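You operate a simulated robot arm through the tools that you are given. There is no shell and no other tool. Be economical: measure what you need, move in short steps, check, and stop when the job is done.

You are at the controls of a simulated robot arm. One attempt, no reset.

## Task
Clean the yellow cartridge on the pad tray and print a test stripe.
Fine: it stands in the rack; green tank button once wets the pad; one full stripe on the test card; back in its slot; leave the rest. Set down upright: what you pick out.

Only the result counts: the job must be done as asked and must still hold three seconds after the hand-in. Knocking over, shifting, dropping, spilling or breaking anything else fails it.

## Robot
A 7-joint arm with a two-finger parallel gripper, fixed in place. Base frame: the origin is at the foot of the arm, x ahead of it, y to its left, z up; the work surface is at about z = 80. Lengths are in cm, angles in rad, forces in N, time in s.
With the tool pointing down near the work surface it reaches from about 30 to 70 cm from the base axis. Its first joint turns from -1.152 to 1.152 rad. Payload 1.57 kg.
The TCP is the grasp point between the finger pads, 3 cm short of the fingertips. In the tool frame z runs along the fingers and y along their closing line. The gripper opens to 11 cm. The fingers are 2.4 cm wide and 1.2 cm thick; the gripper's body (4.8 by 11.2 cm) begins 7.8 cm behind the TCP.
Orientation is told as [roll, pitch, yaw] about the base's x, y, z axes, in that order, counted from this pose: with the fingers straight down and closing along the base's y, the tool's x points along the base's -x, its y along +y and its z along -z.

## Interface
- The arm moves only by the tool drive_tool. Its argument "increments" is a list of rows, each a list of 3 entries, a list of its own where there are three numbers: the finger opening in cm, from 0 to 11, then the shift along the tool's x, y, z in units of 100 mm (1.0 is 100 mm), then the turn, a rotation vector about the tool's x, y, z in units of 60 degrees (1.0 is 60 degrees). In form: [[fingers, [dx, dy, dz], [rx, ry, rz]], ...]. A call has 1 to 10 rows; each row is the pose to reach, as a shift and turn from the pose commanded when the call began, along the tool's axes at that moment. A call with a number of a shift or a turn outside -1 to 1 is refused whole. Rows are played at 5 a second. More than 5 cm and 0.15 rad between two rows, or a gripper value outside its range, and nothing of the call is played. Where a pose cannot be reached the arm comes as near as it can. A force on the tool above 40 N (or 10 N above the force at the start of the call, whichever is more), or a blocked arm, ends the call early, and 0.2 s more pass. The fingers move at their own pace (about 10.8 cm/s each) and stop on an object; they squeeze with about 23 N. The grip force told is the motor's: it shows also when the fingers shut on nothing. Time passes only in rows, and 0.2 s behind the last, so rows that repeat a pose let the fingers close. The reply holds the time, the measured pose of the TCP, the force on the tool along the base axes, the opening and the grip force, in the units named above and with some noise, with the torque about the TCP (base axes, N m) and any sound that the robot's microphone picked up, and new pictures: "pictures" is both (left out), scene, wrist or none.
- Cameras (640 x 400 px; columns grow to the right, rows downward): "scene" is fixed at [16.26, -41.01, 137.32]; the picture's right is [0.72, -0.70, 0.00], its down [-0.58, -0.59, -0.56] and it looks along [0.39, 0.40, -0.83] (base axes); focal length 259 px, centre (320, 200). "wrist" rides on the gripper at [7, 1.6, -14.1] in the tool frame; the picture's right is [-0.23, 0.97, 0.00], its down [-0.86, -0.20, -0.48] and it looks along [-0.47, -0.11, 0.88] (tool axes); focal length 222 px, centre (320, 200). There is no depth. A picture from a camera that has moved, and an enlarged one, comes with that camera's place and axes in the base frame and with its lens.
- zoom(camera, box): a new picture of the part [left, top, right, bottom] of that camera's present view, enlarged. No time passes.
- finish_job(): hands the job in; it is judged then, once.

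Work in short steps. Places have to be worked out from the pictures, the camera data and where the tool is seen: move nearer, look again, correct. Check each grasp and each placing, and mend what went wrong. You have 120 turns and 200 pictures in all, those below and enlarged ones among them. Open the gripper and draw the arm clear of the work before you hand the job in, unless the task says otherwise; then end with one line.

The tools are called as name(argument=value, ...) on one line, values as JSON. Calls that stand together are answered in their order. drive_tool: Moves the arm, as the interface text tells. Its arguments: {"type":"object","properties":{"increments":{"type":"array","items":{"type":"array"}},"pictures":{"type":"string","enum":["both","scene","wrist","none"]}},"required":["increments"]} The other tools are called the same way: zoom (camera, box) takes an enlarged picture of a part of a camera's view; finish_job () hands the job in.

At the start:

```text
clock: 0.0
tool_pos: [35.3, 3.95, 105.89]
tool_rot: [0.0, 0.0, -0.001]
ft_force: [-0.1, -0.9, 1.0]
moment: [-0.02, 0.01, -0.02]
width: 11.0
grip_force: 0.1
```

scene: 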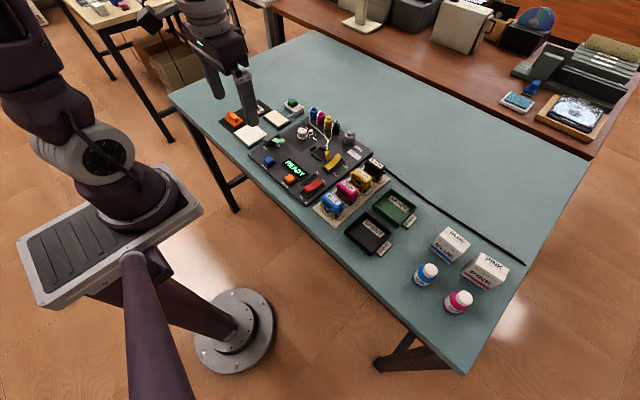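
wrist: 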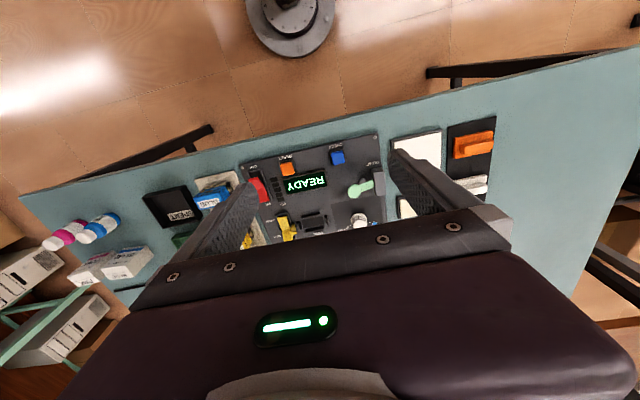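

I'll start by enlarging the scene to identify the objects.

zoom(camera="scene", box=[210, 80, 330, 155])

zoom(camera="scene", box=[240, 120, 360, 195])

zoom(camera="scene", box=[310, 145, 430, 220])

```text
5.33 times, centred on (270, 118) of scene
camera zoom: at [16.26, -41.01, 137.32], right [0.72, -0.7, 0.0], down [-0.58, -0.59, -0.56], along [0.39, 0.4, -0.83], focal length 1380 px, centre (587, 640)
```

zoom: 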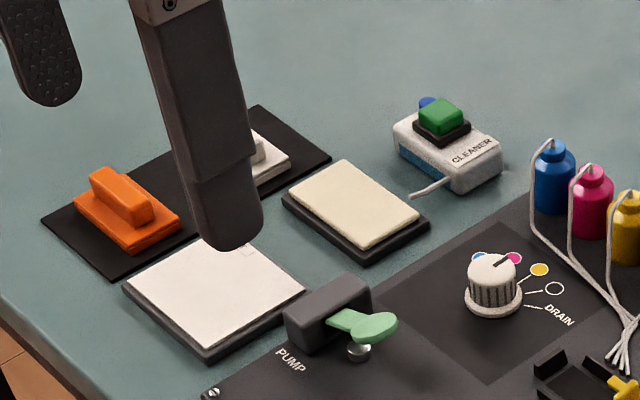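

```text
5.33 times, centred on (300, 158) of scene
camera zoom: at [16.26, -41.01, 137.32], right [0.72, -0.7, 0.0], down [-0.58, -0.59, -0.56], along [0.39, 0.4, -0.83], focal length 1380 px, centre (427, 427)
```

zoom: 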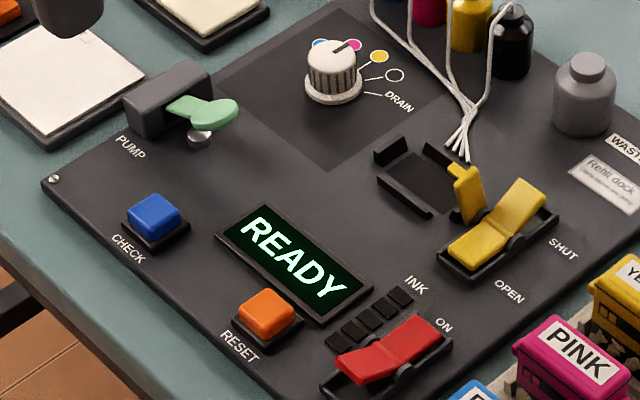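

```text
5.33 times, centred on (370, 182) of scene
camera zoom: at [16.26, -41.01, 137.32], right [0.72, -0.7, 0.0], down [-0.58, -0.59, -0.56], along [0.39, 0.4, -0.83], focal length 1380 px, centre (53, 293)
```

zoom: 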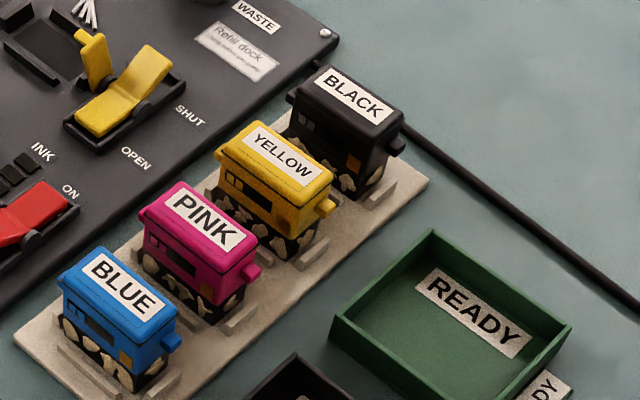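

Yellow cartridge is in the rack near (53,-18). The far cream pad looks like the pad tray and the near white sheet the test card. I'll move the arm toward the rack, high up, to clear the view.

drive_tool(increments=[[11, [-0.2, -0.33, 0], [0, 0, 0]], [11, [-0.4, -0.66, 0], [0, 0, 0]], [11, [-0.6, -1, 0], [0, 0, 0]]], pictures="none")

drive_tool(increments=[[11, [-0.2, -0.33, 0], [0, 0, 0]], [11, [-0.4, -0.66, 0], [0, 0, 0]], [11, [-0.6, -1, 0], [0, 0, 0]], [11, [-0.6, -1, 0], [0, 0, 0]]], pictures="both")

```text
clock: 0.8
tool_pos: [41.27, -6.19, 105.88]
tool_rot: [0.0, 0.001, 0.001]
ft_force: [0.0, -0.1, -0.3]
moment: [0.02, 0.02, -0.01]
width: 10.97
grip_force: 0.1
```

```text
clock: 1.8
tool_pos: [47.36, -16.18, 105.94]
tool_rot: [0.0, 0.0, 0.001]
ft_force: [0.4, 0.4, 0.7]
moment: [0.01, 0.01, -0.05]
width: 11.0
grip_force: 0.1
camera wrist: at [40.45, -14.62, 119.98], right [0.23, 0.97, 0.0], down [0.86, -0.2, 0.48], along [0.47, -0.11, -0.88], focal length 222 px, centre (320, 200)
```

scene: 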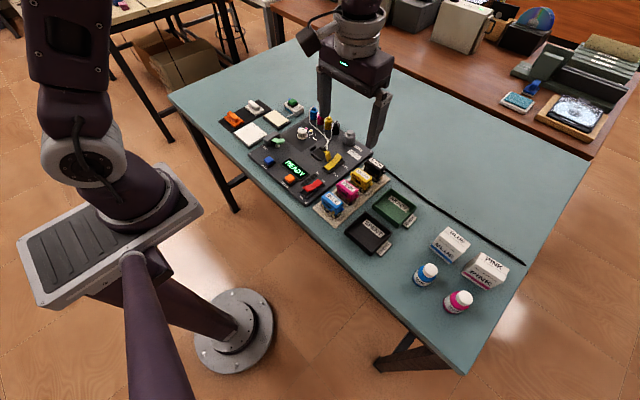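
wrist: 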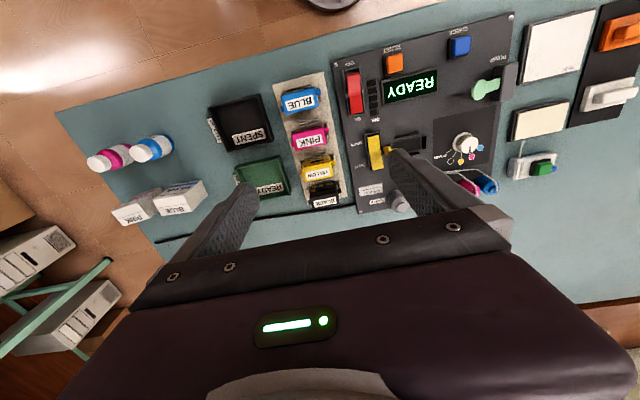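

zoom(camera="scene", box=[210, 85, 306, 145])

zoom(camera="wrist", box=[500, 0, 640, 190])

zoom(camera="wrist", box=[260, 75, 380, 215])

zoom(camera="scene", box=[310, 150, 390, 215])

```text
6.67 times, centred on (258, 115) of scene
camera zoom: at [16.26, -41.01, 137.32], right [0.72, -0.7, 0.0], down [-0.58, -0.59, -0.56], along [0.39, 0.4, -0.83], focal length 1725 px, centre (733, 767)
```

zoom: 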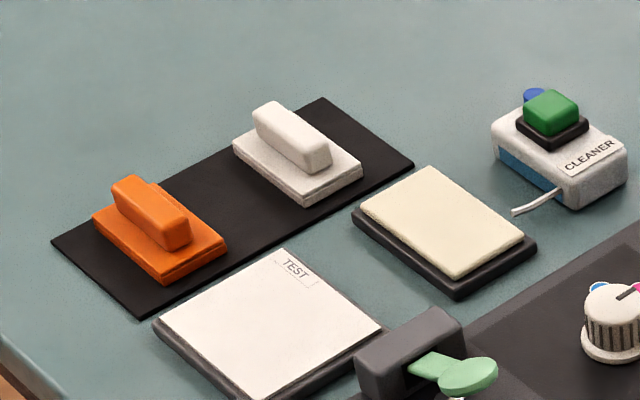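

```text
2.11 times, centred on (570, 95) of wrist
camera zoom: at [40.45, -14.62, 119.98], right [0.23, 0.97, 0.0], down [0.86, -0.2, 0.48], along [0.47, -0.11, -0.88], focal length 468 px, centre (-206, 421)
```

zoom: 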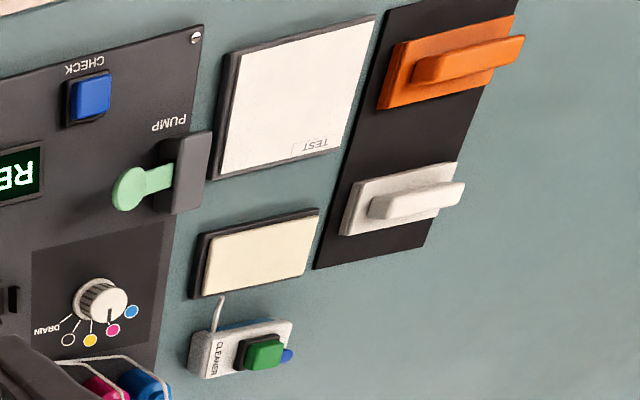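

```text
2.86 times, centred on (320, 145) of wrist
camera zoom: at [40.45, -14.62, 119.98], right [0.23, 0.97, 0.0], down [0.86, -0.2, 0.48], along [0.47, -0.11, -0.88], focal length 635 px, centre (320, 357)
```

zoom: 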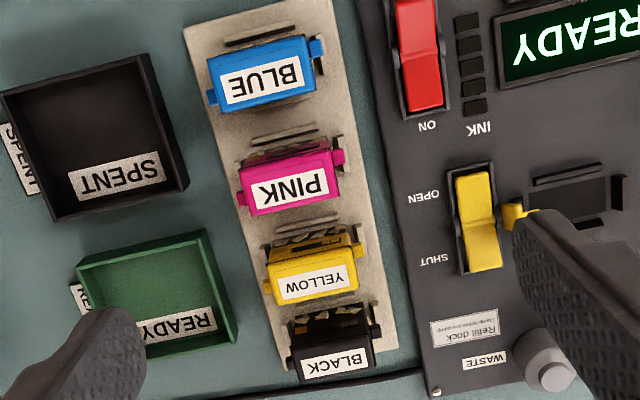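

```text
6.15 times, centred on (350, 182) of scene
camera zoom: at [16.26, -41.01, 137.32], right [0.72, -0.7, 0.0], down [-0.58, -0.59, -0.56], along [0.39, 0.4, -0.83], focal length 1592 px, centre (135, 308)
```

zoom: 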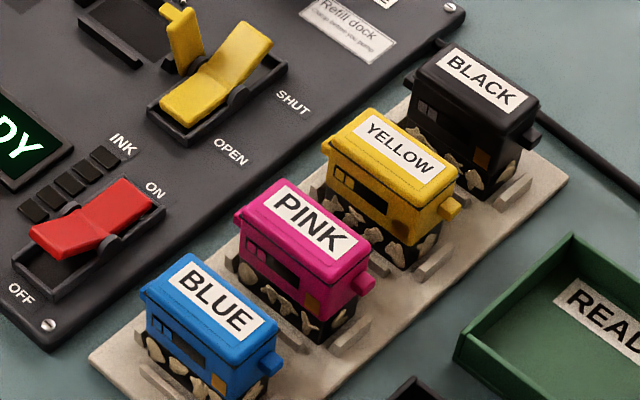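

The yellow label centre triangulates to about (53.7, -18.2, 86.3), with little yaw. I'll move nearer with the wrist camera to see its shape.

drive_tool(increments=[[11, [-0.06, -0.08, 0.35], [0, 0, 0]], [11, [-0.12, -0.15, 0.7], [0, 0, 0]], [11, [-0.16, -0.2, 1.0], [0, 0, 0]], [11, [-0.16, -0.2, 1.0], [0, 0, 0]]], pictures="wrist")

```text
clock: 2.8
tool_pos: [48.93, -18.18, 95.89]
tool_rot: [0.0, 0.001, -0.001]
ft_force: [-0.2, 0.0, -0.4]
moment: [-0.01, -0.01, 0.02]
width: 10.99
grip_force: 0.0
camera wrist: at [41.93, -16.61, 110.0], right [0.23, 0.97, 0.0], down [0.86, -0.2, 0.48], along [0.47, -0.11, -0.88], focal length 222 px, centre (320, 200)
```

wrist: 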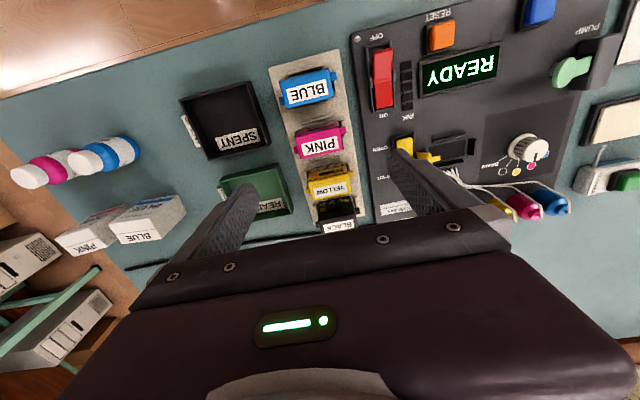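

zoom(camera="wrist", box=[265, 110, 385, 240])

zoom(camera="scene", box=[340, 155, 400, 200])

```text
3.08 times, centred on (325, 175) of wrist
camera zoom: at [41.93, -16.61, 110.0], right [0.23, 0.97, 0.0], down [0.86, -0.2, 0.48], along [0.47, -0.11, -0.88], focal length 684 px, centre (305, 277)
```

zoom: 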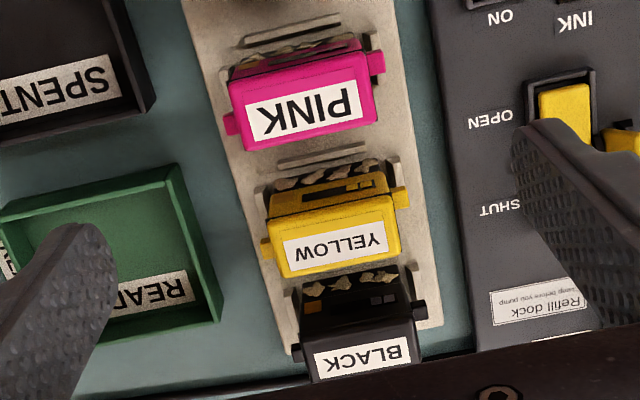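

```text
8.89 times, centred on (370, 178) of scene
camera zoom: at [16.26, -41.01, 137.32], right [0.72, -0.7, 0.0], down [-0.58, -0.59, -0.56], along [0.39, 0.4, -0.83], focal length 2300 px, centre (-124, 400)
```

zoom: 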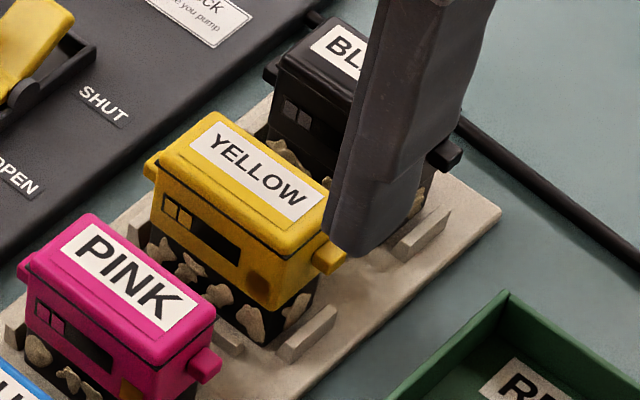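

Cartridge body is about 4.6 (y) × 2.7 (x), centred near (53.2,-18.1), yaw ≈ 0; neighbours leave ~2.6 cm gaps, so I'll grip it across x. First the pad: the green button triangulates to (61.4,18,85.3). I'll rise and move over there, closing the fingers.

drive_tool(increments=[[0, [0, 0.3, -0.35], [0, 0, 0]], [0, [0, 0.6, -0.7], [0, 0, 0]], [0, [0, 0.95, -0.7], [0, 0, 0]]], pictures="none")

drive_tool(increments=[[0, [0, 0.35, 0], [0, 0, 0]], [0, [0, 0.7, 0], [0, 0, 0]], [0, [0, 1.0, 0], [0, 0, 0]]], pictures="none")

drive_tool(increments=[[0, [0, 0.35, 0], [0, 0, 0]], [0, [0, 0.7, 0], [0, 0, 0]], [0, [0, 1.0, 0], [0, 0, 0]], [0, [0, 1.0, 0], [0, 0, 0]]], pictures="both")

```text
clock: 3.6
tool_pos: [48.89, -8.49, 102.93]
tool_rot: [0.001, -0.001, 0.0]
ft_force: [-0.8, -0.1, 1.1]
moment: [0.02, 0.02, 0.0]
width: 0.0
grip_force: 21.2
```

```text
clock: 4.4
tool_pos: [48.87, 1.36, 102.97]
tool_rot: [0.0, 0.001, 0.0]
ft_force: [-0.2, 0.8, 0.1]
moment: [-0.03, 0.0, -0.03]
width: 0.01
grip_force: 22.0
```

```text
clock: 5.4
tool_pos: [48.92, 11.49, 103.08]
tool_rot: [0.0, 0.0, 0.0]
ft_force: [0.8, 0.3, -0.6]
moment: [0.02, -0.03, 0.0]
width: 0.0
grip_force: 21.5
camera wrist: at [42.01, 12.94, 117.06], right [0.23, 0.97, 0.0], down [0.86, -0.2, 0.48], along [0.47, -0.11, -0.88], focal length 222 px, centre (320, 200)
```

scene: 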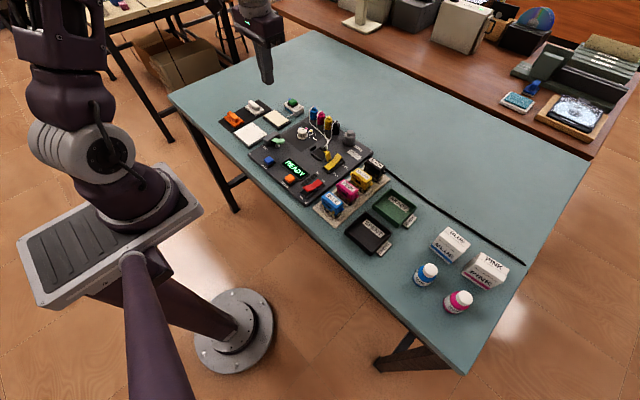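
wrist: 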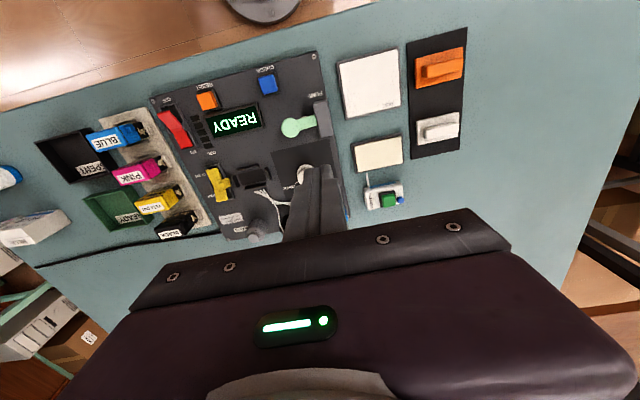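

zoom(camera="wrist", box=[320, 20, 480, 220])

```text
2.00 times, centred on (400, 120) of wrist
camera zoom: at [42.01, 12.94, 117.06], right [0.23, 0.97, 0.0], down [0.86, -0.2, 0.48], along [0.47, -0.11, -0.88], focal length 444 px, centre (160, 360)
```

zoom: 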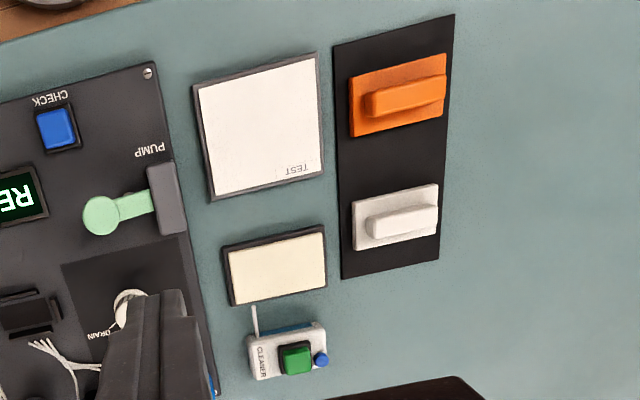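

Button seems near (61.8,19.5,85). I'll move above it at tip height ~91 and check where the fingertip appears relative to it.

drive_tool(increments=[[0, [-0.3, 0.25, 0.1], [0, 0, 0]], [0, [-0.6, 0.5, 0.3], [0, 0, 0]], [0, [-0.9, 0.7, 0.6], [0, 0, 0]], [0, [-1.0, 0.75, 0.8], [0, 0, 0]], [0, [-1.0, 0.75, 0.8], [0, 0, 0]]], pictures="both")

zoom(camera="wrist", box=[240, 80, 400, 220])

zoom(camera="scene", box=[250, 65, 330, 125])

```text
clock: 6.6
tool_pos: [59.02, 18.96, 94.82]
tool_rot: [0.001, 0.001, -0.001]
ft_force: [0.3, -0.8, -0.1]
moment: [0.04, 0.0, 0.01]
width: 0.01
grip_force: 21.5
camera wrist: at [52.02, 20.47, 109.02], right [0.23, 0.97, 0.0], down [0.86, -0.2, 0.48], along [0.47, -0.11, -0.88], focal length 222 px, centre (320, 200)
```

scene: 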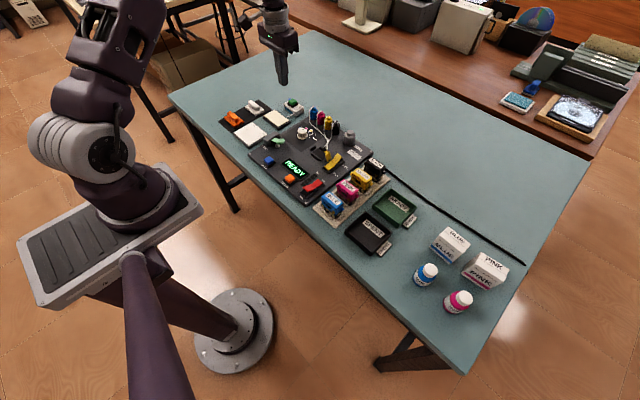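
wrist: 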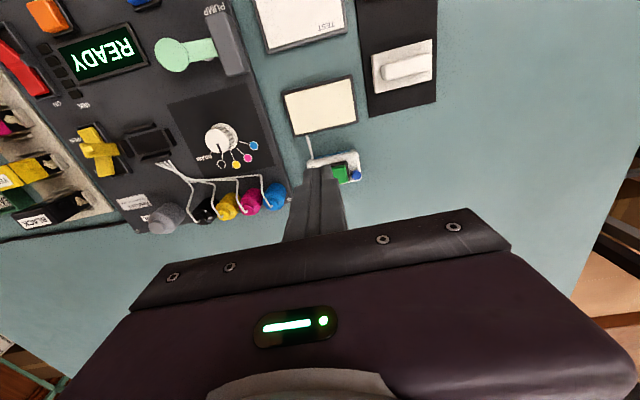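

```text
2.86 times, centred on (320, 150) of wrist
camera zoom: at [52.02, 20.47, 109.02], right [0.23, 0.97, 0.0], down [0.86, -0.2, 0.48], along [0.47, -0.11, -0.88], focal length 635 px, centre (320, 343)
```

zoom: 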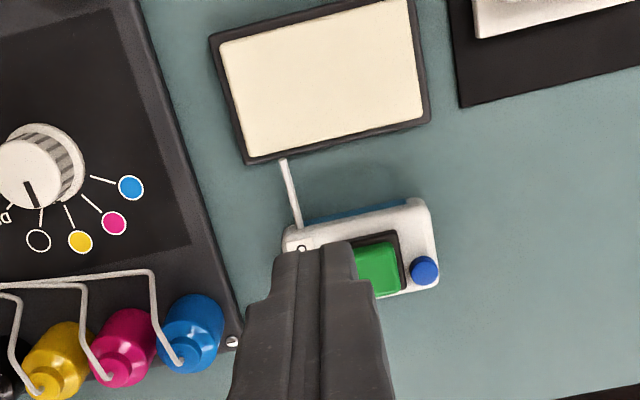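

```text
6.67 times, centred on (290, 95) of scene
camera zoom: at [16.26, -41.01, 137.32], right [0.72, -0.7, 0.0], down [-0.58, -0.59, -0.56], along [0.39, 0.4, -0.83], focal length 1725 px, centre (520, 900)
```

zoom: 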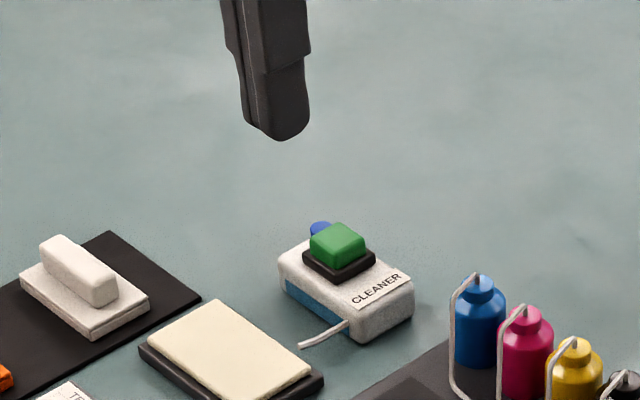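

Button from this closer view is about (62.1,20.3); pad spans x 52.8–57.2, y 16.2–23.6. I shift over the button and descend to just above it.

drive_tool(increments=[[0, [-0.3, 0.13, 0], [0, 0, 0]], [0, [-0.3, 0.13, 0.3], [0, 0, 0]], [0, [-0.3, 0.13, 0.5], [0, 0, 0]], [0, [-0.3, 0.13, 0.5], [0, 0, 0]]], pictures="wrist")

zoom(camera="wrist", box=[240, 80, 400, 220])

zoom(camera="scene", box=[260, 75, 324, 123])

```text
clock: 7.6
tool_pos: [61.98, 20.35, 89.8]
tool_rot: [0.001, -0.001, 0.002]
ft_force: [1.1, -0.9, -0.6]
moment: [-0.04, -0.01, 0.02]
width: 0.0
grip_force: 21.6
camera wrist: at [54.98, 21.78, 103.97], right [0.23, 0.97, 0.0], down [0.86, -0.2, 0.48], along [0.47, -0.11, -0.88], focal length 222 px, centre (320, 200)
```

wrist: 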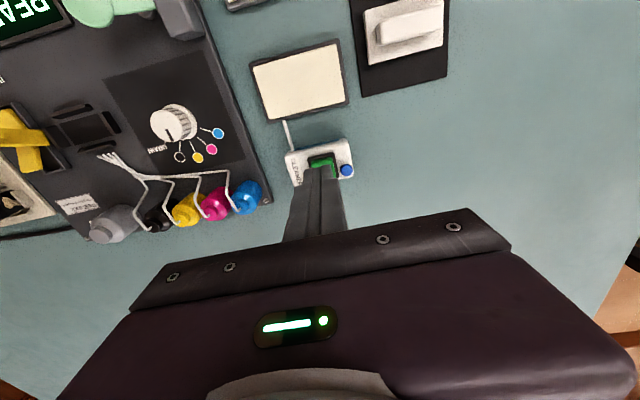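

```text
2.86 times, centred on (320, 150) of wrist
camera zoom: at [54.98, 21.78, 103.97], right [0.23, 0.97, 0.0], down [0.86, -0.2, 0.48], along [0.47, -0.11, -0.88], focal length 635 px, centre (320, 343)
```

zoom: 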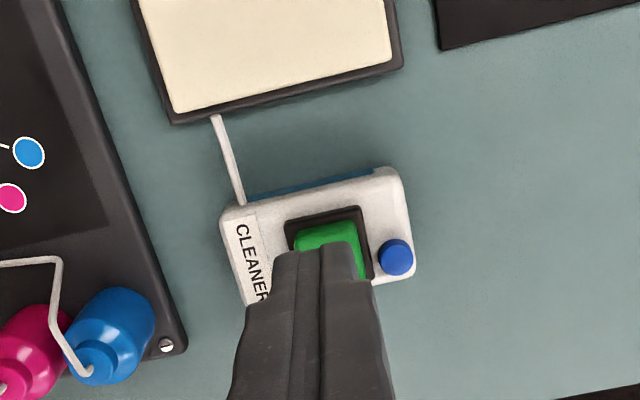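

```text
8.33 times, centred on (292, 99) of scene
camera zoom: at [16.26, -41.01, 137.32], right [0.72, -0.7, 0.0], down [-0.58, -0.59, -0.56], along [0.39, 0.4, -0.83], focal length 2156 px, centre (553, 1042)
```

zoom: 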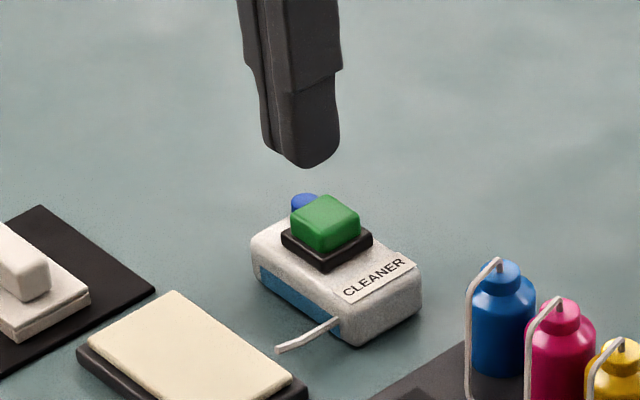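

Fingertip is right above the button (tip at 86.8). I press down slowly, watching force and sound.

drive_tool(increments=[[0, [-0.01, 0.005, 0.08], [0, 0, 0]], [0, [-0.01, 0.005, 0.14], [0, 0, 0]], [0, [-0.01, 0.005, 0.18], [0, 0, 0]], [0, [-0.01, 0.005, 0.21], [0, 0, 0]]], pictures="scene")

```text
clock: 8.6
tool_pos: [62.1, 20.24, 87.83]
tool_rot: [-0.001, -0.001, -0.001]
ft_force: [0.1, 0.9, 0.0]
moment: [0.02, -0.02, 0.0]
width: 0.01
grip_force: 21.1
```

scene: 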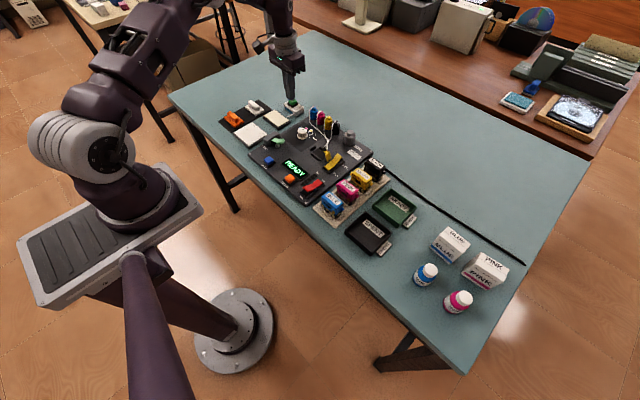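

No contact yet at tip 84.8; I continue down in small steps.

drive_tool(increments=[[0, [0, 0, 0.02], [0, 0, 0]], [0, [0, 0, 0.04], [0, 0, 0]], [0, [0, 0, 0.06], [0, 0, 0]]], pictures="none")

zoom(camera="scene", box=[260, 75, 324, 123])

```text
clock: 9.4
tool_pos: [62.15, 20.29, 87.3]
tool_rot: [0.0, 0.0, 0.001]
ft_force: [-0.1, 0.1, -0.7]
moment: [0.02, 0.01, -0.03]
width: 0.0
grip_force: 21.4
```

```text
8.33 times, centred on (292, 99) of scene
camera zoom: at [16.26, -41.01, 137.32], right [0.72, -0.7, 0.0], down [-0.58, -0.59, -0.56], along [0.39, 0.4, -0.83], focal length 2156 px, centre (553, 1042)
```

zoom: 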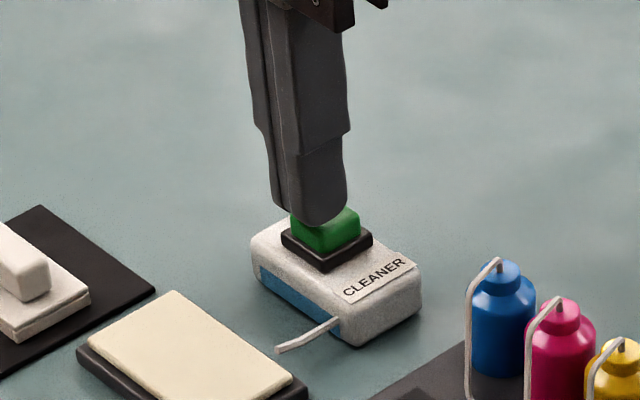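

Almost touching; continue pressing.

drive_tool(increments=[[0, [0, 0, 0.02], [0, 0, 0]], [0, [0, 0, 0.04], [0, 0, 0]], [0, [0, 0, 0.06], [0, 0, 0]]], pictures="none")

zoom(camera="scene", box=[260, 75, 324, 123])

```text
clock: 10.2
tool_pos: [61.99, 20.28, 86.73]
tool_rot: [0.001, 0.002, 0.0]
ft_force: [-1.3, -0.4, 0.3]
moment: [0.0, 0.0, -0.01]
width: 0.04
grip_force: 21.3
```

```text
8.33 times, centred on (292, 99) of scene
camera zoom: at [16.26, -41.01, 137.32], right [0.72, -0.7, 0.0], down [-0.58, -0.59, -0.56], along [0.39, 0.4, -0.83], focal length 2156 px, centre (553, 1042)
```

zoom: 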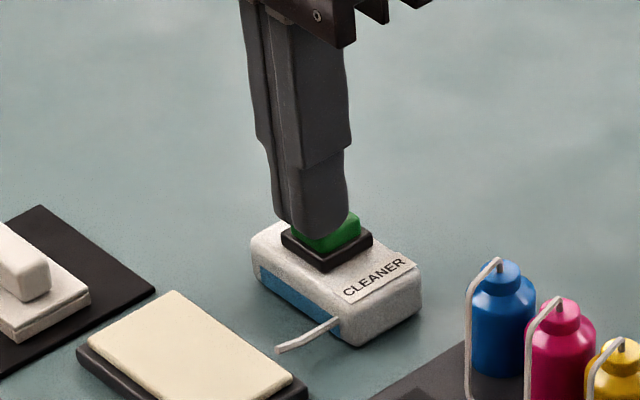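

zoom(camera="wrist", box=[260, 110, 380, 200])

```text
4.44 times, centred on (320, 155) of wrist
camera zoom: at [55.09, 21.78, 100.77], right [0.23, 0.97, 0.0], down [0.86, -0.2, 0.48], along [0.47, -0.11, -0.88], focal length 987 px, centre (320, 400)
```

zoom: 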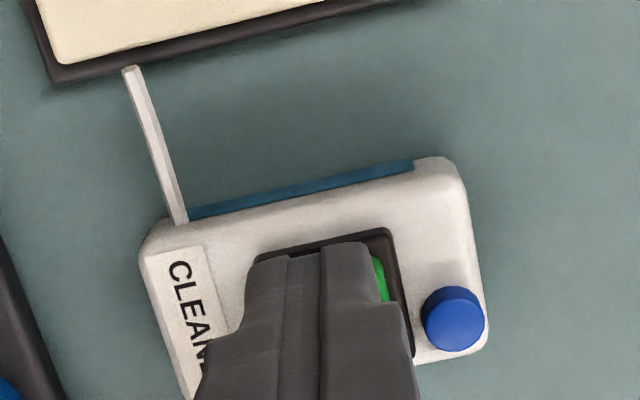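

Tip is over the button but ~0.4 cm toward −y; I shift and keep going down.

drive_tool(increments=[[0, [0, 0.03, -0.02], [0, 0, 0]], [0, [0, 0.03, 0.01], [0, 0, 0]], [0, [0, 0.03, 0.03], [0, 0, 0]], [0, [0, 0.03, 0.05], [0, 0, 0]]], pictures="none")

zoom(camera="scene", box=[260, 75, 324, 123])

```text
clock: 11.2
tool_pos: [62.11, 20.67, 86.21]
tool_rot: [-0.001, -0.001, 0.002]
ft_force: [-2.4, -0.9, 7.3]
moment: [-0.05, 0.02, -0.01]
width: 0.0
grip_force: 21.3
heard: click
```

```text
8.33 times, centred on (292, 99) of scene
camera zoom: at [16.24, -41.01, 137.32], right [0.72, -0.7, 0.0], down [-0.58, -0.59, -0.56], along [0.39, 0.4, -0.83], focal length 2156 px, centre (553, 1042)
```

zoom: 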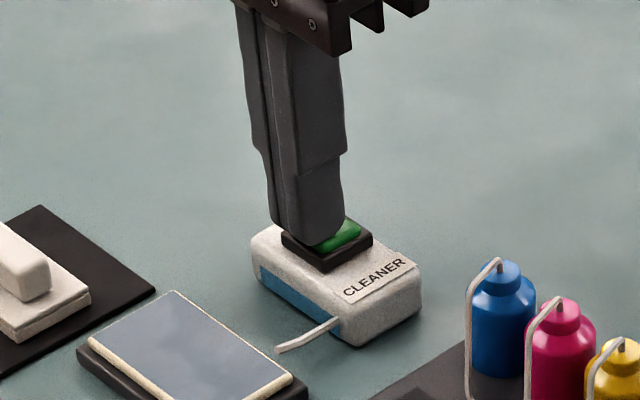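

Click heard once and the pad turned bluish-wet. I lift straight up, then move toward the rack while turning the tool 90° so the fingers close along x.

drive_tool(increments=[[0, [0, 0, -0.4], [0, 0, 0]], [0, [0, 0, -0.8], [0, 0, 0]], [0, [0, 0, -1.0], [0, 0, 0]]], pictures="none")

drive_tool(increments=[[0, [0.15, -0.17, -0.1], [0, 0, -0.134]], [0, [0.3, -0.34, -0.2], [0, 0, -0.268]], [0, [0.45, -0.5, -0.3], [0, 0, -0.4]], [0, [0.6, -0.67, -0.4], [0, 0, -0.535]], [0, [0.75, -0.84, -0.5], [0, 0, -0.67]], [0, [0.89, -1.0, -0.5], [0, 0, -0.8]]], pictures="none")

drive_tool(increments=[[0, [0, 0, 0], [0, 0, -0.14]], [0, [0, 0, 0], [0, 0, -0.28]], [0, [0, 0, 0], [0, 0, -0.42]], [0, [0, 0, 0], [0, 0, -0.56]], [0, [0, 0, 0], [0, 0, -0.7]], [0, [0, 0, 0], [0, 0, -0.7]]], pictures="none")

```text
clock: 12.0
tool_pos: [62.02, 20.43, 96.12]
tool_rot: [0.0, 0.0, 0.001]
ft_force: [0.8, 0.1, -0.2]
moment: [0.03, -0.03, 0.0]
width: 0.0
grip_force: 21.9
```

```text
clock: 13.4
tool_pos: [53.2, 10.55, 101.12]
tool_rot: [0.0, 0.001, 0.841]
ft_force: [-0.2, 0.1, -0.6]
moment: [0.02, 0.03, 0.0]
width: 0.01
grip_force: 21.2
```

```text
clock: 14.8
tool_pos: [53.19, 10.63, 101.12]
tool_rot: [0.0, -0.002, 1.572]
ft_force: [0.0, 1.0, 0.2]
moment: [-0.04, 0.04, 0.0]
width: 0.0
grip_force: 21.4
```

Yaw is now 90°. I move in −y to above the rack with the fingers opened to 4.4 cm.

drive_tool(increments=[[0, [0.45, 0, 0], [0, 0, 0]], [0, [0.9, 0, 0], [0, 0, 0]], [4.4, [1.0, 0, 0], [0, 0, 0]]], pictures="none")

drive_tool(increments=[[4.4, [0.45, 0, 0], [0, 0, 0]], [4.4, [0.9, 0, 0], [0, 0, 0]], [4.4, [1.0, 0, 0], [0, 0, 0]]], pictures="none")

drive_tool(increments=[[4.4, [0.45, 0, 0.2], [0, 0, 0]], [4.4, [0.88, 0, 0.4], [0, 0, 0]], [4.4, [0.88, 0, 0.4], [0, 0, 0]]], pictures="both")

zoom(camera="wrist", box=[230, 90, 430, 220])

zoom(camera="scene", box=[330, 140, 400, 195])

```text
clock: 15.6
tool_pos: [53.18, 0.54, 101.1]
tool_rot: [-0.001, 0.001, 1.571]
ft_force: [0.5, -0.5, -0.1]
moment: [-0.01, 0.01, -0.02]
width: 4.37
grip_force: 0.1
```

```text
clock: 16.4
tool_pos: [53.22, -9.41, 101.04]
tool_rot: [-0.001, 0.0, 1.571]
ft_force: [0.0, -0.3, 0.3]
moment: [0.03, -0.01, 0.02]
width: 4.41
grip_force: 0.0
```

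```text
clock: 17.2
tool_pos: [53.19, -18.38, 97.04]
tool_rot: [0.0, -0.001, 1.572]
ft_force: [-0.6, 0.4, -1.5]
moment: [-0.04, -0.01, 0.0]
width: 4.38
grip_force: 0.1
camera wrist: at [51.59, -25.39, 111.22], right [-0.97, 0.23, 0.0], down [0.2, 0.86, 0.48], along [0.11, 0.47, -0.88], focal length 222 px, centre (320, 200)
```

scene: 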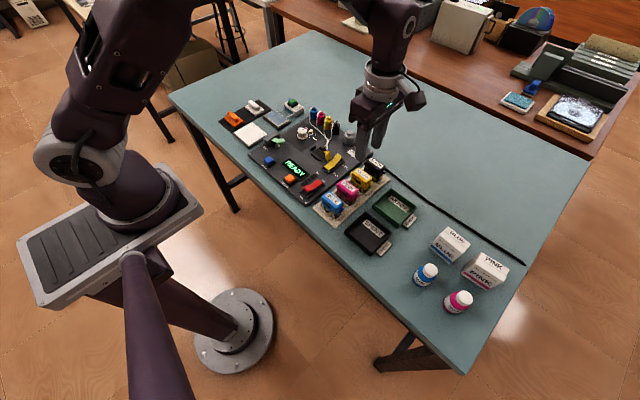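
wrist: 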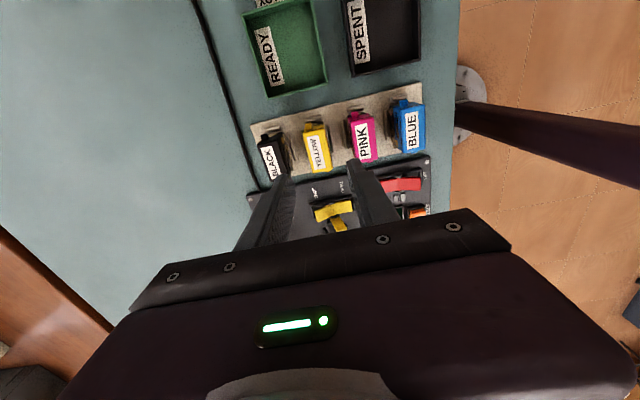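

```text
3.08 times, centred on (330, 155) of wrist
camera zoom: at [51.59, -25.39, 111.22], right [-0.97, 0.23, 0.0], down [0.2, 0.86, 0.48], along [0.11, 0.47, -0.88], focal length 684 px, centre (289, 338)
```

zoom: 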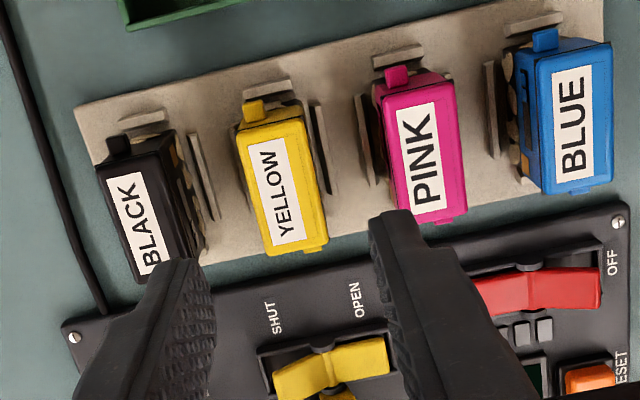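

```text
7.27 times, centred on (365, 168) of scene
camera zoom: at [16.26, -41.01, 137.32], right [0.72, -0.7, 0.0], down [-0.58, -0.59, -0.56], along [0.39, 0.4, -0.83], focal length 1882 px, centre (-7, 436)
```

zoom: 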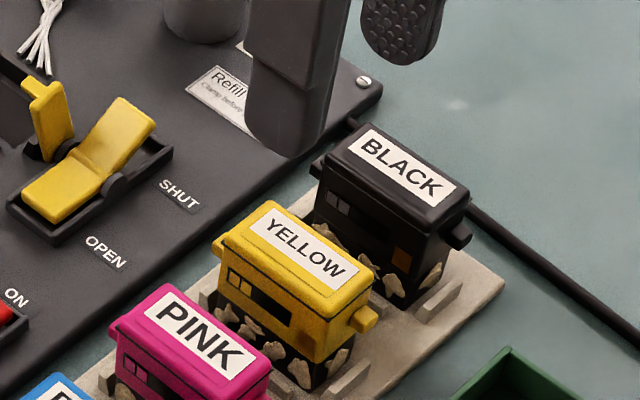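

Yellow's top centre reads about (53.5,-18.2). I shift slightly and descend until the tips are just above the lids, then check alignment.

drive_tool(increments=[[4.2, [-0.015, -0.025, 0.3], [0, 0, 0]], [4.2, [-0.015, -0.025, 0.6], [0, 0, 0]], [4.2, [-0.015, -0.025, 0.75], [0, 0, 0]], [4.2, [-0.015, -0.025, 0.75], [0, 0, 0]]], pictures="none")

zoom(camera="wrist", box=[230, 90, 430, 220])

zoom(camera="scene", box=[330, 140, 400, 195])

```text
clock: 18.2
tool_pos: [53.45, -18.14, 89.66]
tool_rot: [0.0, 0.0, 1.57]
ft_force: [-0.2, -0.7, 0.1]
moment: [-0.04, 0.01, 0.0]
width: 4.21
grip_force: 0.0
```

```text
3.08 times, centred on (330, 155) of wrist
camera zoom: at [51.8, -25.15, 103.69], right [-0.97, 0.23, 0.0], down [0.2, 0.85, 0.48], along [0.11, 0.47, -0.88], focal length 684 px, centre (289, 338)
```

zoom: 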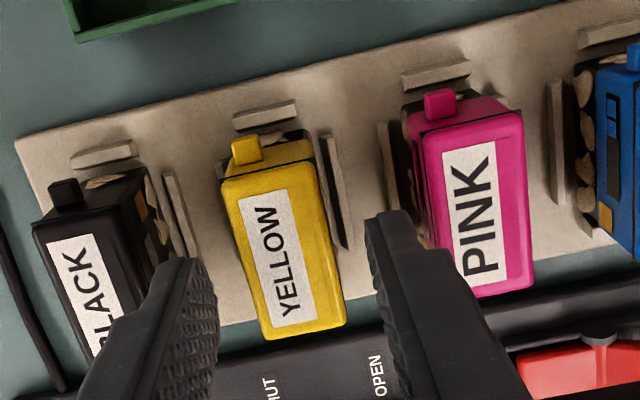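

```text
7.27 times, centred on (365, 168) of scene
camera zoom: at [16.26, -41.01, 137.32], right [0.72, -0.7, 0.0], down [-0.58, -0.59, -0.56], along [0.39, 0.4, -0.83], focal length 1882 px, centre (-7, 436)
```

zoom: 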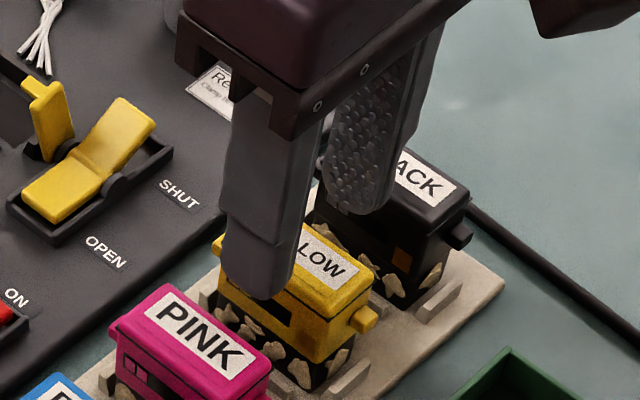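

Aligned: body x 52.2–54.7, y −20.4…−15.6, fingers straddle it. Descend to TCP 85.5 watching force.

drive_tool(increments=[[4.2, [0, 0, 0.1], [0, 0, 0]], [4.2, [0, 0, 0.2], [0, 0, 0]], [4.2, [0, 0, 0.3], [0, 0, 0]], [4.2, [0, 0, 0.41], [0, 0, 0]]], pictures="none")

zoom(camera="wrist", box=[230, 90, 430, 220])

zoom(camera="scene", box=[330, 140, 400, 195])

```text
clock: 19.2
tool_pos: [53.35, -18.12, 85.46]
tool_rot: [-0.001, -0.001, 1.572]
ft_force: [0.0, -0.2, -0.4]
moment: [0.0, 0.02, -0.04]
width: 4.19
grip_force: 0.1
```

```text
3.08 times, centred on (330, 155) of wrist
camera zoom: at [51.79, -25.16, 99.63], right [-0.97, 0.23, 0.0], down [0.2, 0.86, 0.48], along [0.11, 0.47, -0.88], focal length 684 px, centre (289, 338)
```

zoom: 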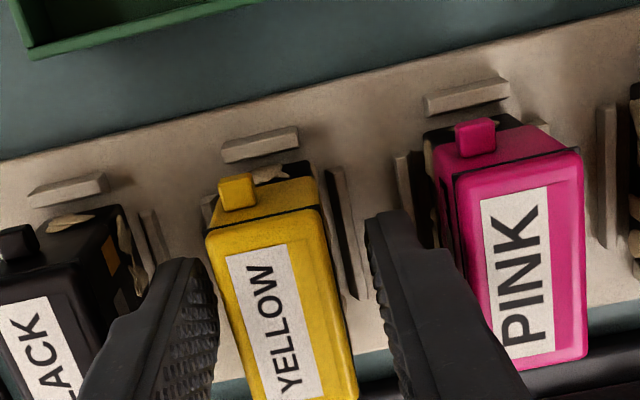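

```text
7.27 times, centred on (365, 168) of scene
camera zoom: at [16.26, -41.01, 137.32], right [0.72, -0.7, 0.0], down [-0.58, -0.59, -0.56], along [0.39, 0.4, -0.83], focal length 1882 px, centre (-7, 436)
```

zoom: 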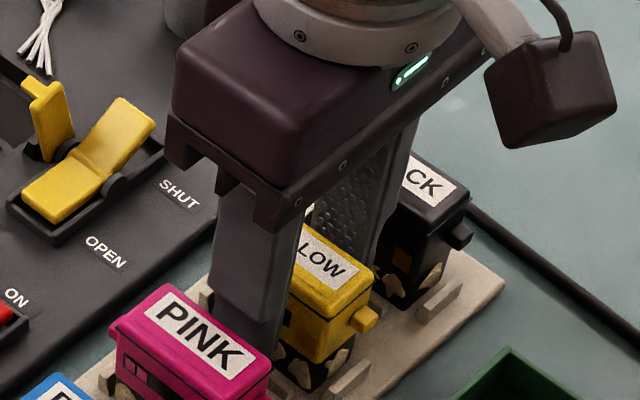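

Fingers are in the gaps on both sides with no contact. Close the grip.

drive_tool(increments=[[3.2, [0, 0, 0], [0, 0, 0]], [2, [0, 0, 0], [0, 0, 0]], [1, [0, 0, 0], [0, 0, 0]], [1, [0, 0, 0], [0, 0, 0]]], pictures="none")

zoom(camera="wrist", box=[230, 90, 430, 220])

```text
clock: 20.2
tool_pos: [53.3, -18.11, 85.51]
tool_rot: [0.0, 0.001, 1.57]
ft_force: [-0.1, 0.1, -0.5]
moment: [-0.02, -0.03, -0.03]
width: 2.49
grip_force: 22.6
```

```text
3.08 times, centred on (330, 155) of wrist
camera zoom: at [51.78, -25.17, 99.64], right [-0.97, 0.23, 0.0], down [0.2, 0.86, 0.48], along [0.11, 0.47, -0.88], focal length 684 px, centre (289, 338)
```

zoom: 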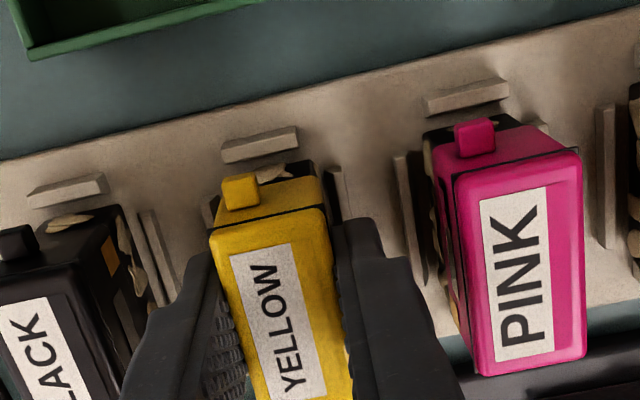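

Gripped at 2.5 cm width (slot pose: TCP ≈ 53.35, −18.12, 85.48). Lift straight up and inspect.

drive_tool(increments=[[1, [0, 0, -0.1], [0, 0, 0]], [1, [0, 0, -0.3], [0, 0, 0]], [1, [0, 0, -0.6], [0, 0, 0]], [1, [0, 0, -0.9], [0, 0, 0]], [1, [0, 0, -0.9], [0, 0, 0]]], pictures="wrist")

zoom(camera="scene", box=[330, 125, 410, 195])

```text
clock: 21.4
tool_pos: [53.43, -18.12, 94.65]
tool_rot: [0.001, 0.001, 1.571]
ft_force: [-0.5, -0.3, -0.2]
moment: [0.0, 0.0, 0.02]
width: 2.52
grip_force: 23.3
camera wrist: at [51.75, -25.14, 108.64], right [-0.97, 0.23, 0.0], down [0.2, 0.86, 0.48], along [0.11, 0.47, -0.88], focal length 222 px, centre (320, 200)
```

wrist: 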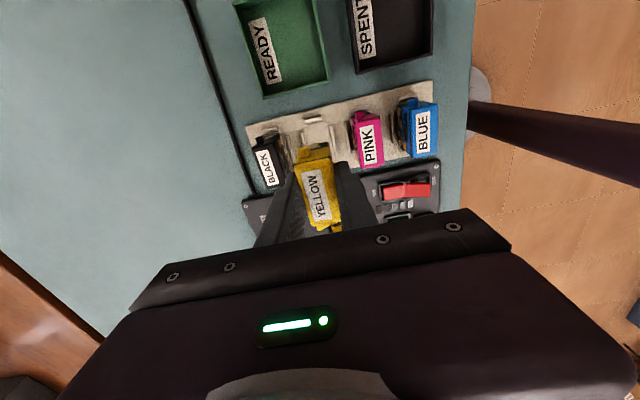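

```text
5.71 times, centred on (370, 160) of scene
camera zoom: at [16.26, -41.01, 137.32], right [0.72, -0.7, 0.0], down [-0.58, -0.59, -0.56], along [0.39, 0.4, -0.83], focal length 1479 px, centre (34, 429)
```

zoom: 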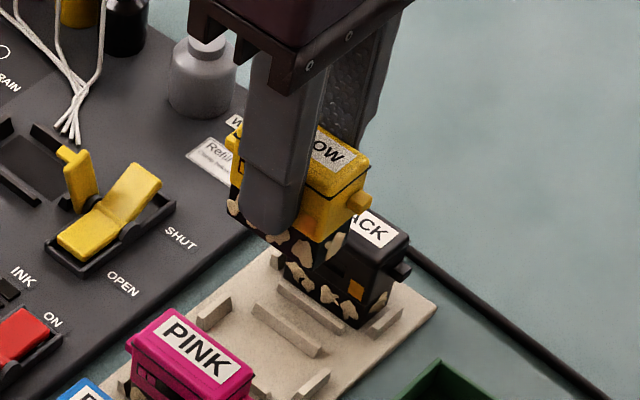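

Cartridge is held upright with the slot clear below. I raise further and carry it toward the pad at about (55, 20).

drive_tool(increments=[[1, [-0.2, 0, -0.3], [0, 0, 0]], [1, [-0.5, -0.05, -0.5], [0, 0, 0]], [1, [-0.9, -0.1, -0.5], [0, 0, 0]], [1, [-1.0, -0.16, -0.5], [0, 0, 0]]], pictures="none")

drive_tool(increments=[[1, [-0.4, 0, 0], [0, 0, 0]], [1, [-0.8, 0, 0], [0, 0, 0]], [1, [-1.0, 0, 0], [0, 0, 0]]], pictures="none")

drive_tool(increments=[[1, [-0.4, 0, 0], [0, 0, 0]], [1, [-0.8, 0, 0], [0, 0, 0]], [1, [-1.0, 0, 0], [0, 0, 0]]], pictures="none")

drive_tool(increments=[[1, [-0.4, 0, 0], [0, 0, 0]], [1, [-0.79, 0, 0], [0, 0, 0]], [1, [-0.79, 0, 0], [0, 0, 0]]], pictures="both")

zoom(camera="scene", box=[220, 60, 320, 150])

zoom(camera="wrist", box=[230, 90, 430, 220])

```text
clock: 22.4
tool_pos: [54.98, -8.06, 99.58]
tool_rot: [0.001, 0.001, 1.571]
ft_force: [-0.3, -0.6, -0.1]
moment: [0.0, 0.0, 0.0]
width: 2.49
grip_force: 23.4
```

```text
clock: 23.2
tool_pos: [54.96, 1.87, 99.66]
tool_rot: [0.0, 0.0, 1.57]
ft_force: [-0.5, 0.3, -1.1]
moment: [0.0, -0.02, 0.0]
width: 2.5
grip_force: 22.7
```

```text
clock: 24.0
tool_pos: [55.06, 11.9, 99.54]
tool_rot: [0.0, 0.002, 1.57]
ft_force: [0.0, 0.4, 0.6]
moment: [-0.04, 0.0, 0.01]
width: 2.5
grip_force: 22.9
```

```text
clock: 24.8
tool_pos: [54.96, 19.82, 99.58]
tool_rot: [0.0, -0.001, 1.571]
ft_force: [-0.3, 0.7, -1.1]
moment: [0.01, 0.0, 0.02]
width: 2.5
grip_force: 23.1
camera wrist: at [53.29, 12.85, 113.7], right [-0.97, 0.23, 0.0], down [0.2, 0.86, 0.48], along [0.11, 0.47, -0.88], focal length 222 px, centre (320, 200)
```

scene: 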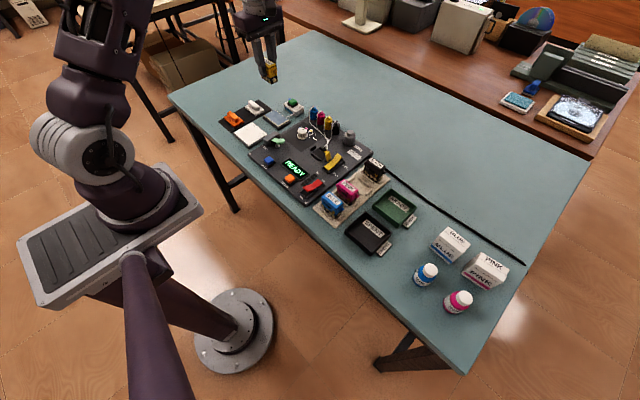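
wrist: 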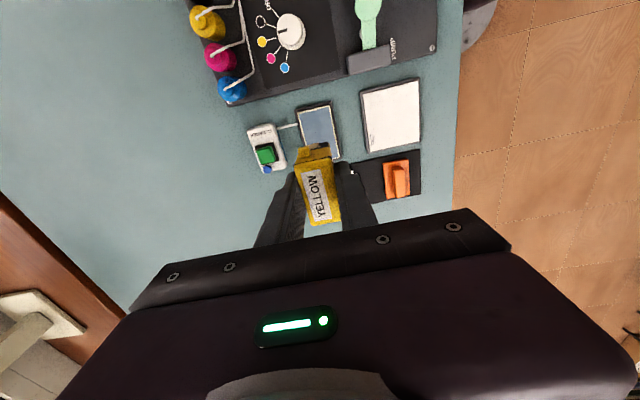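

```text
4.44 times, centred on (270, 105) of scene
camera zoom: at [16.26, -41.0, 137.32], right [0.72, -0.7, 0.0], down [-0.58, -0.59, -0.56], along [0.39, 0.4, -0.83], focal length 1150 px, centre (542, 622)
```

zoom: 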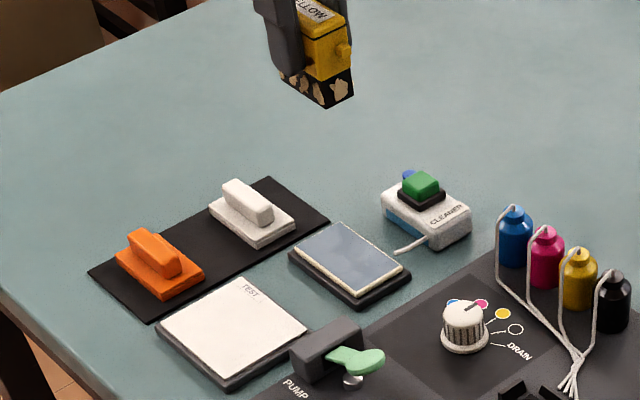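

```text
3.08 times, centred on (330, 155) of wrist
camera zoom: at [53.29, 12.85, 113.7], right [-0.97, 0.23, 0.0], down [0.2, 0.86, 0.48], along [0.11, 0.47, -0.88], focal length 684 px, centre (289, 338)
```

zoom: 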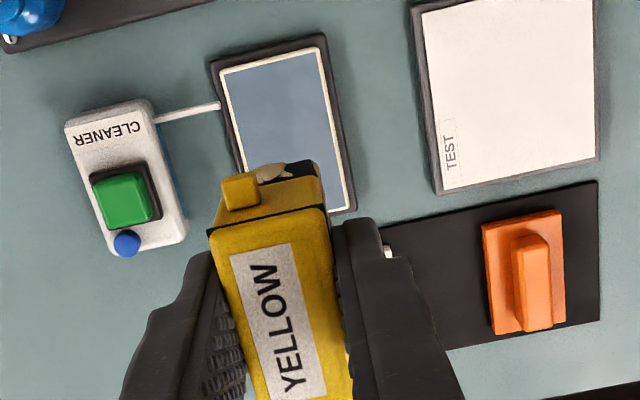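

Pad refined to x 52.8–57.3, y 16.4–23.8; the cartridge is right over its centre. Descend, slowly at the end, until the underside touches.

drive_tool(increments=[[1, [0, 0, 0.4], [0, 0, 0]], [1, [0, 0, 0.8], [0, 0, 0]], [1, [0, 0, 1.0], [0, 0, 0]], [1, [0, 0, 1.0], [0, 0, 0]]], pictures="none")

drive_tool(increments=[[1, [0, 0, 0.06], [0, 0, 0]], [1, [0, 0, 0.12], [0, 0, 0]], [1, [0, 0, 0.18], [0, 0, 0]], [1, [0, 0, 0.22], [0, 0, 0]]], pictures="none")

zoom(camera="scene", box=[240, 75, 320, 135])

```text
clock: 25.8
tool_pos: [54.97, 19.75, 89.62]
tool_rot: [-0.001, 0.0, 1.571]
ft_force: [-0.4, 0.0, -0.8]
moment: [-0.02, 0.01, 0.02]
width: 2.51
grip_force: 23.0
```

```text
clock: 26.8
tool_pos: [54.95, 19.87, 87.47]
tool_rot: [0.0, 0.001, 1.571]
ft_force: [-0.7, 0.4, -0.5]
moment: [-0.01, -0.04, 0.01]
width: 2.48
grip_force: 23.1
```

```text
6.67 times, centred on (280, 105) of scene
camera zoom: at [16.26, -41.01, 137.32], right [0.72, -0.7, 0.0], down [-0.58, -0.59, -0.56], along [0.39, 0.4, -0.83], focal length 1725 px, centre (587, 833)
```

zoom: 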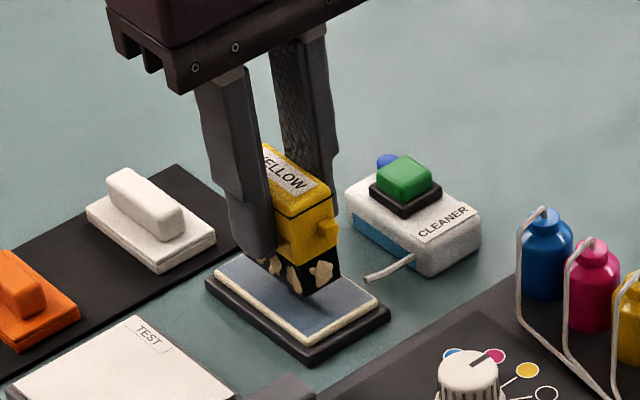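

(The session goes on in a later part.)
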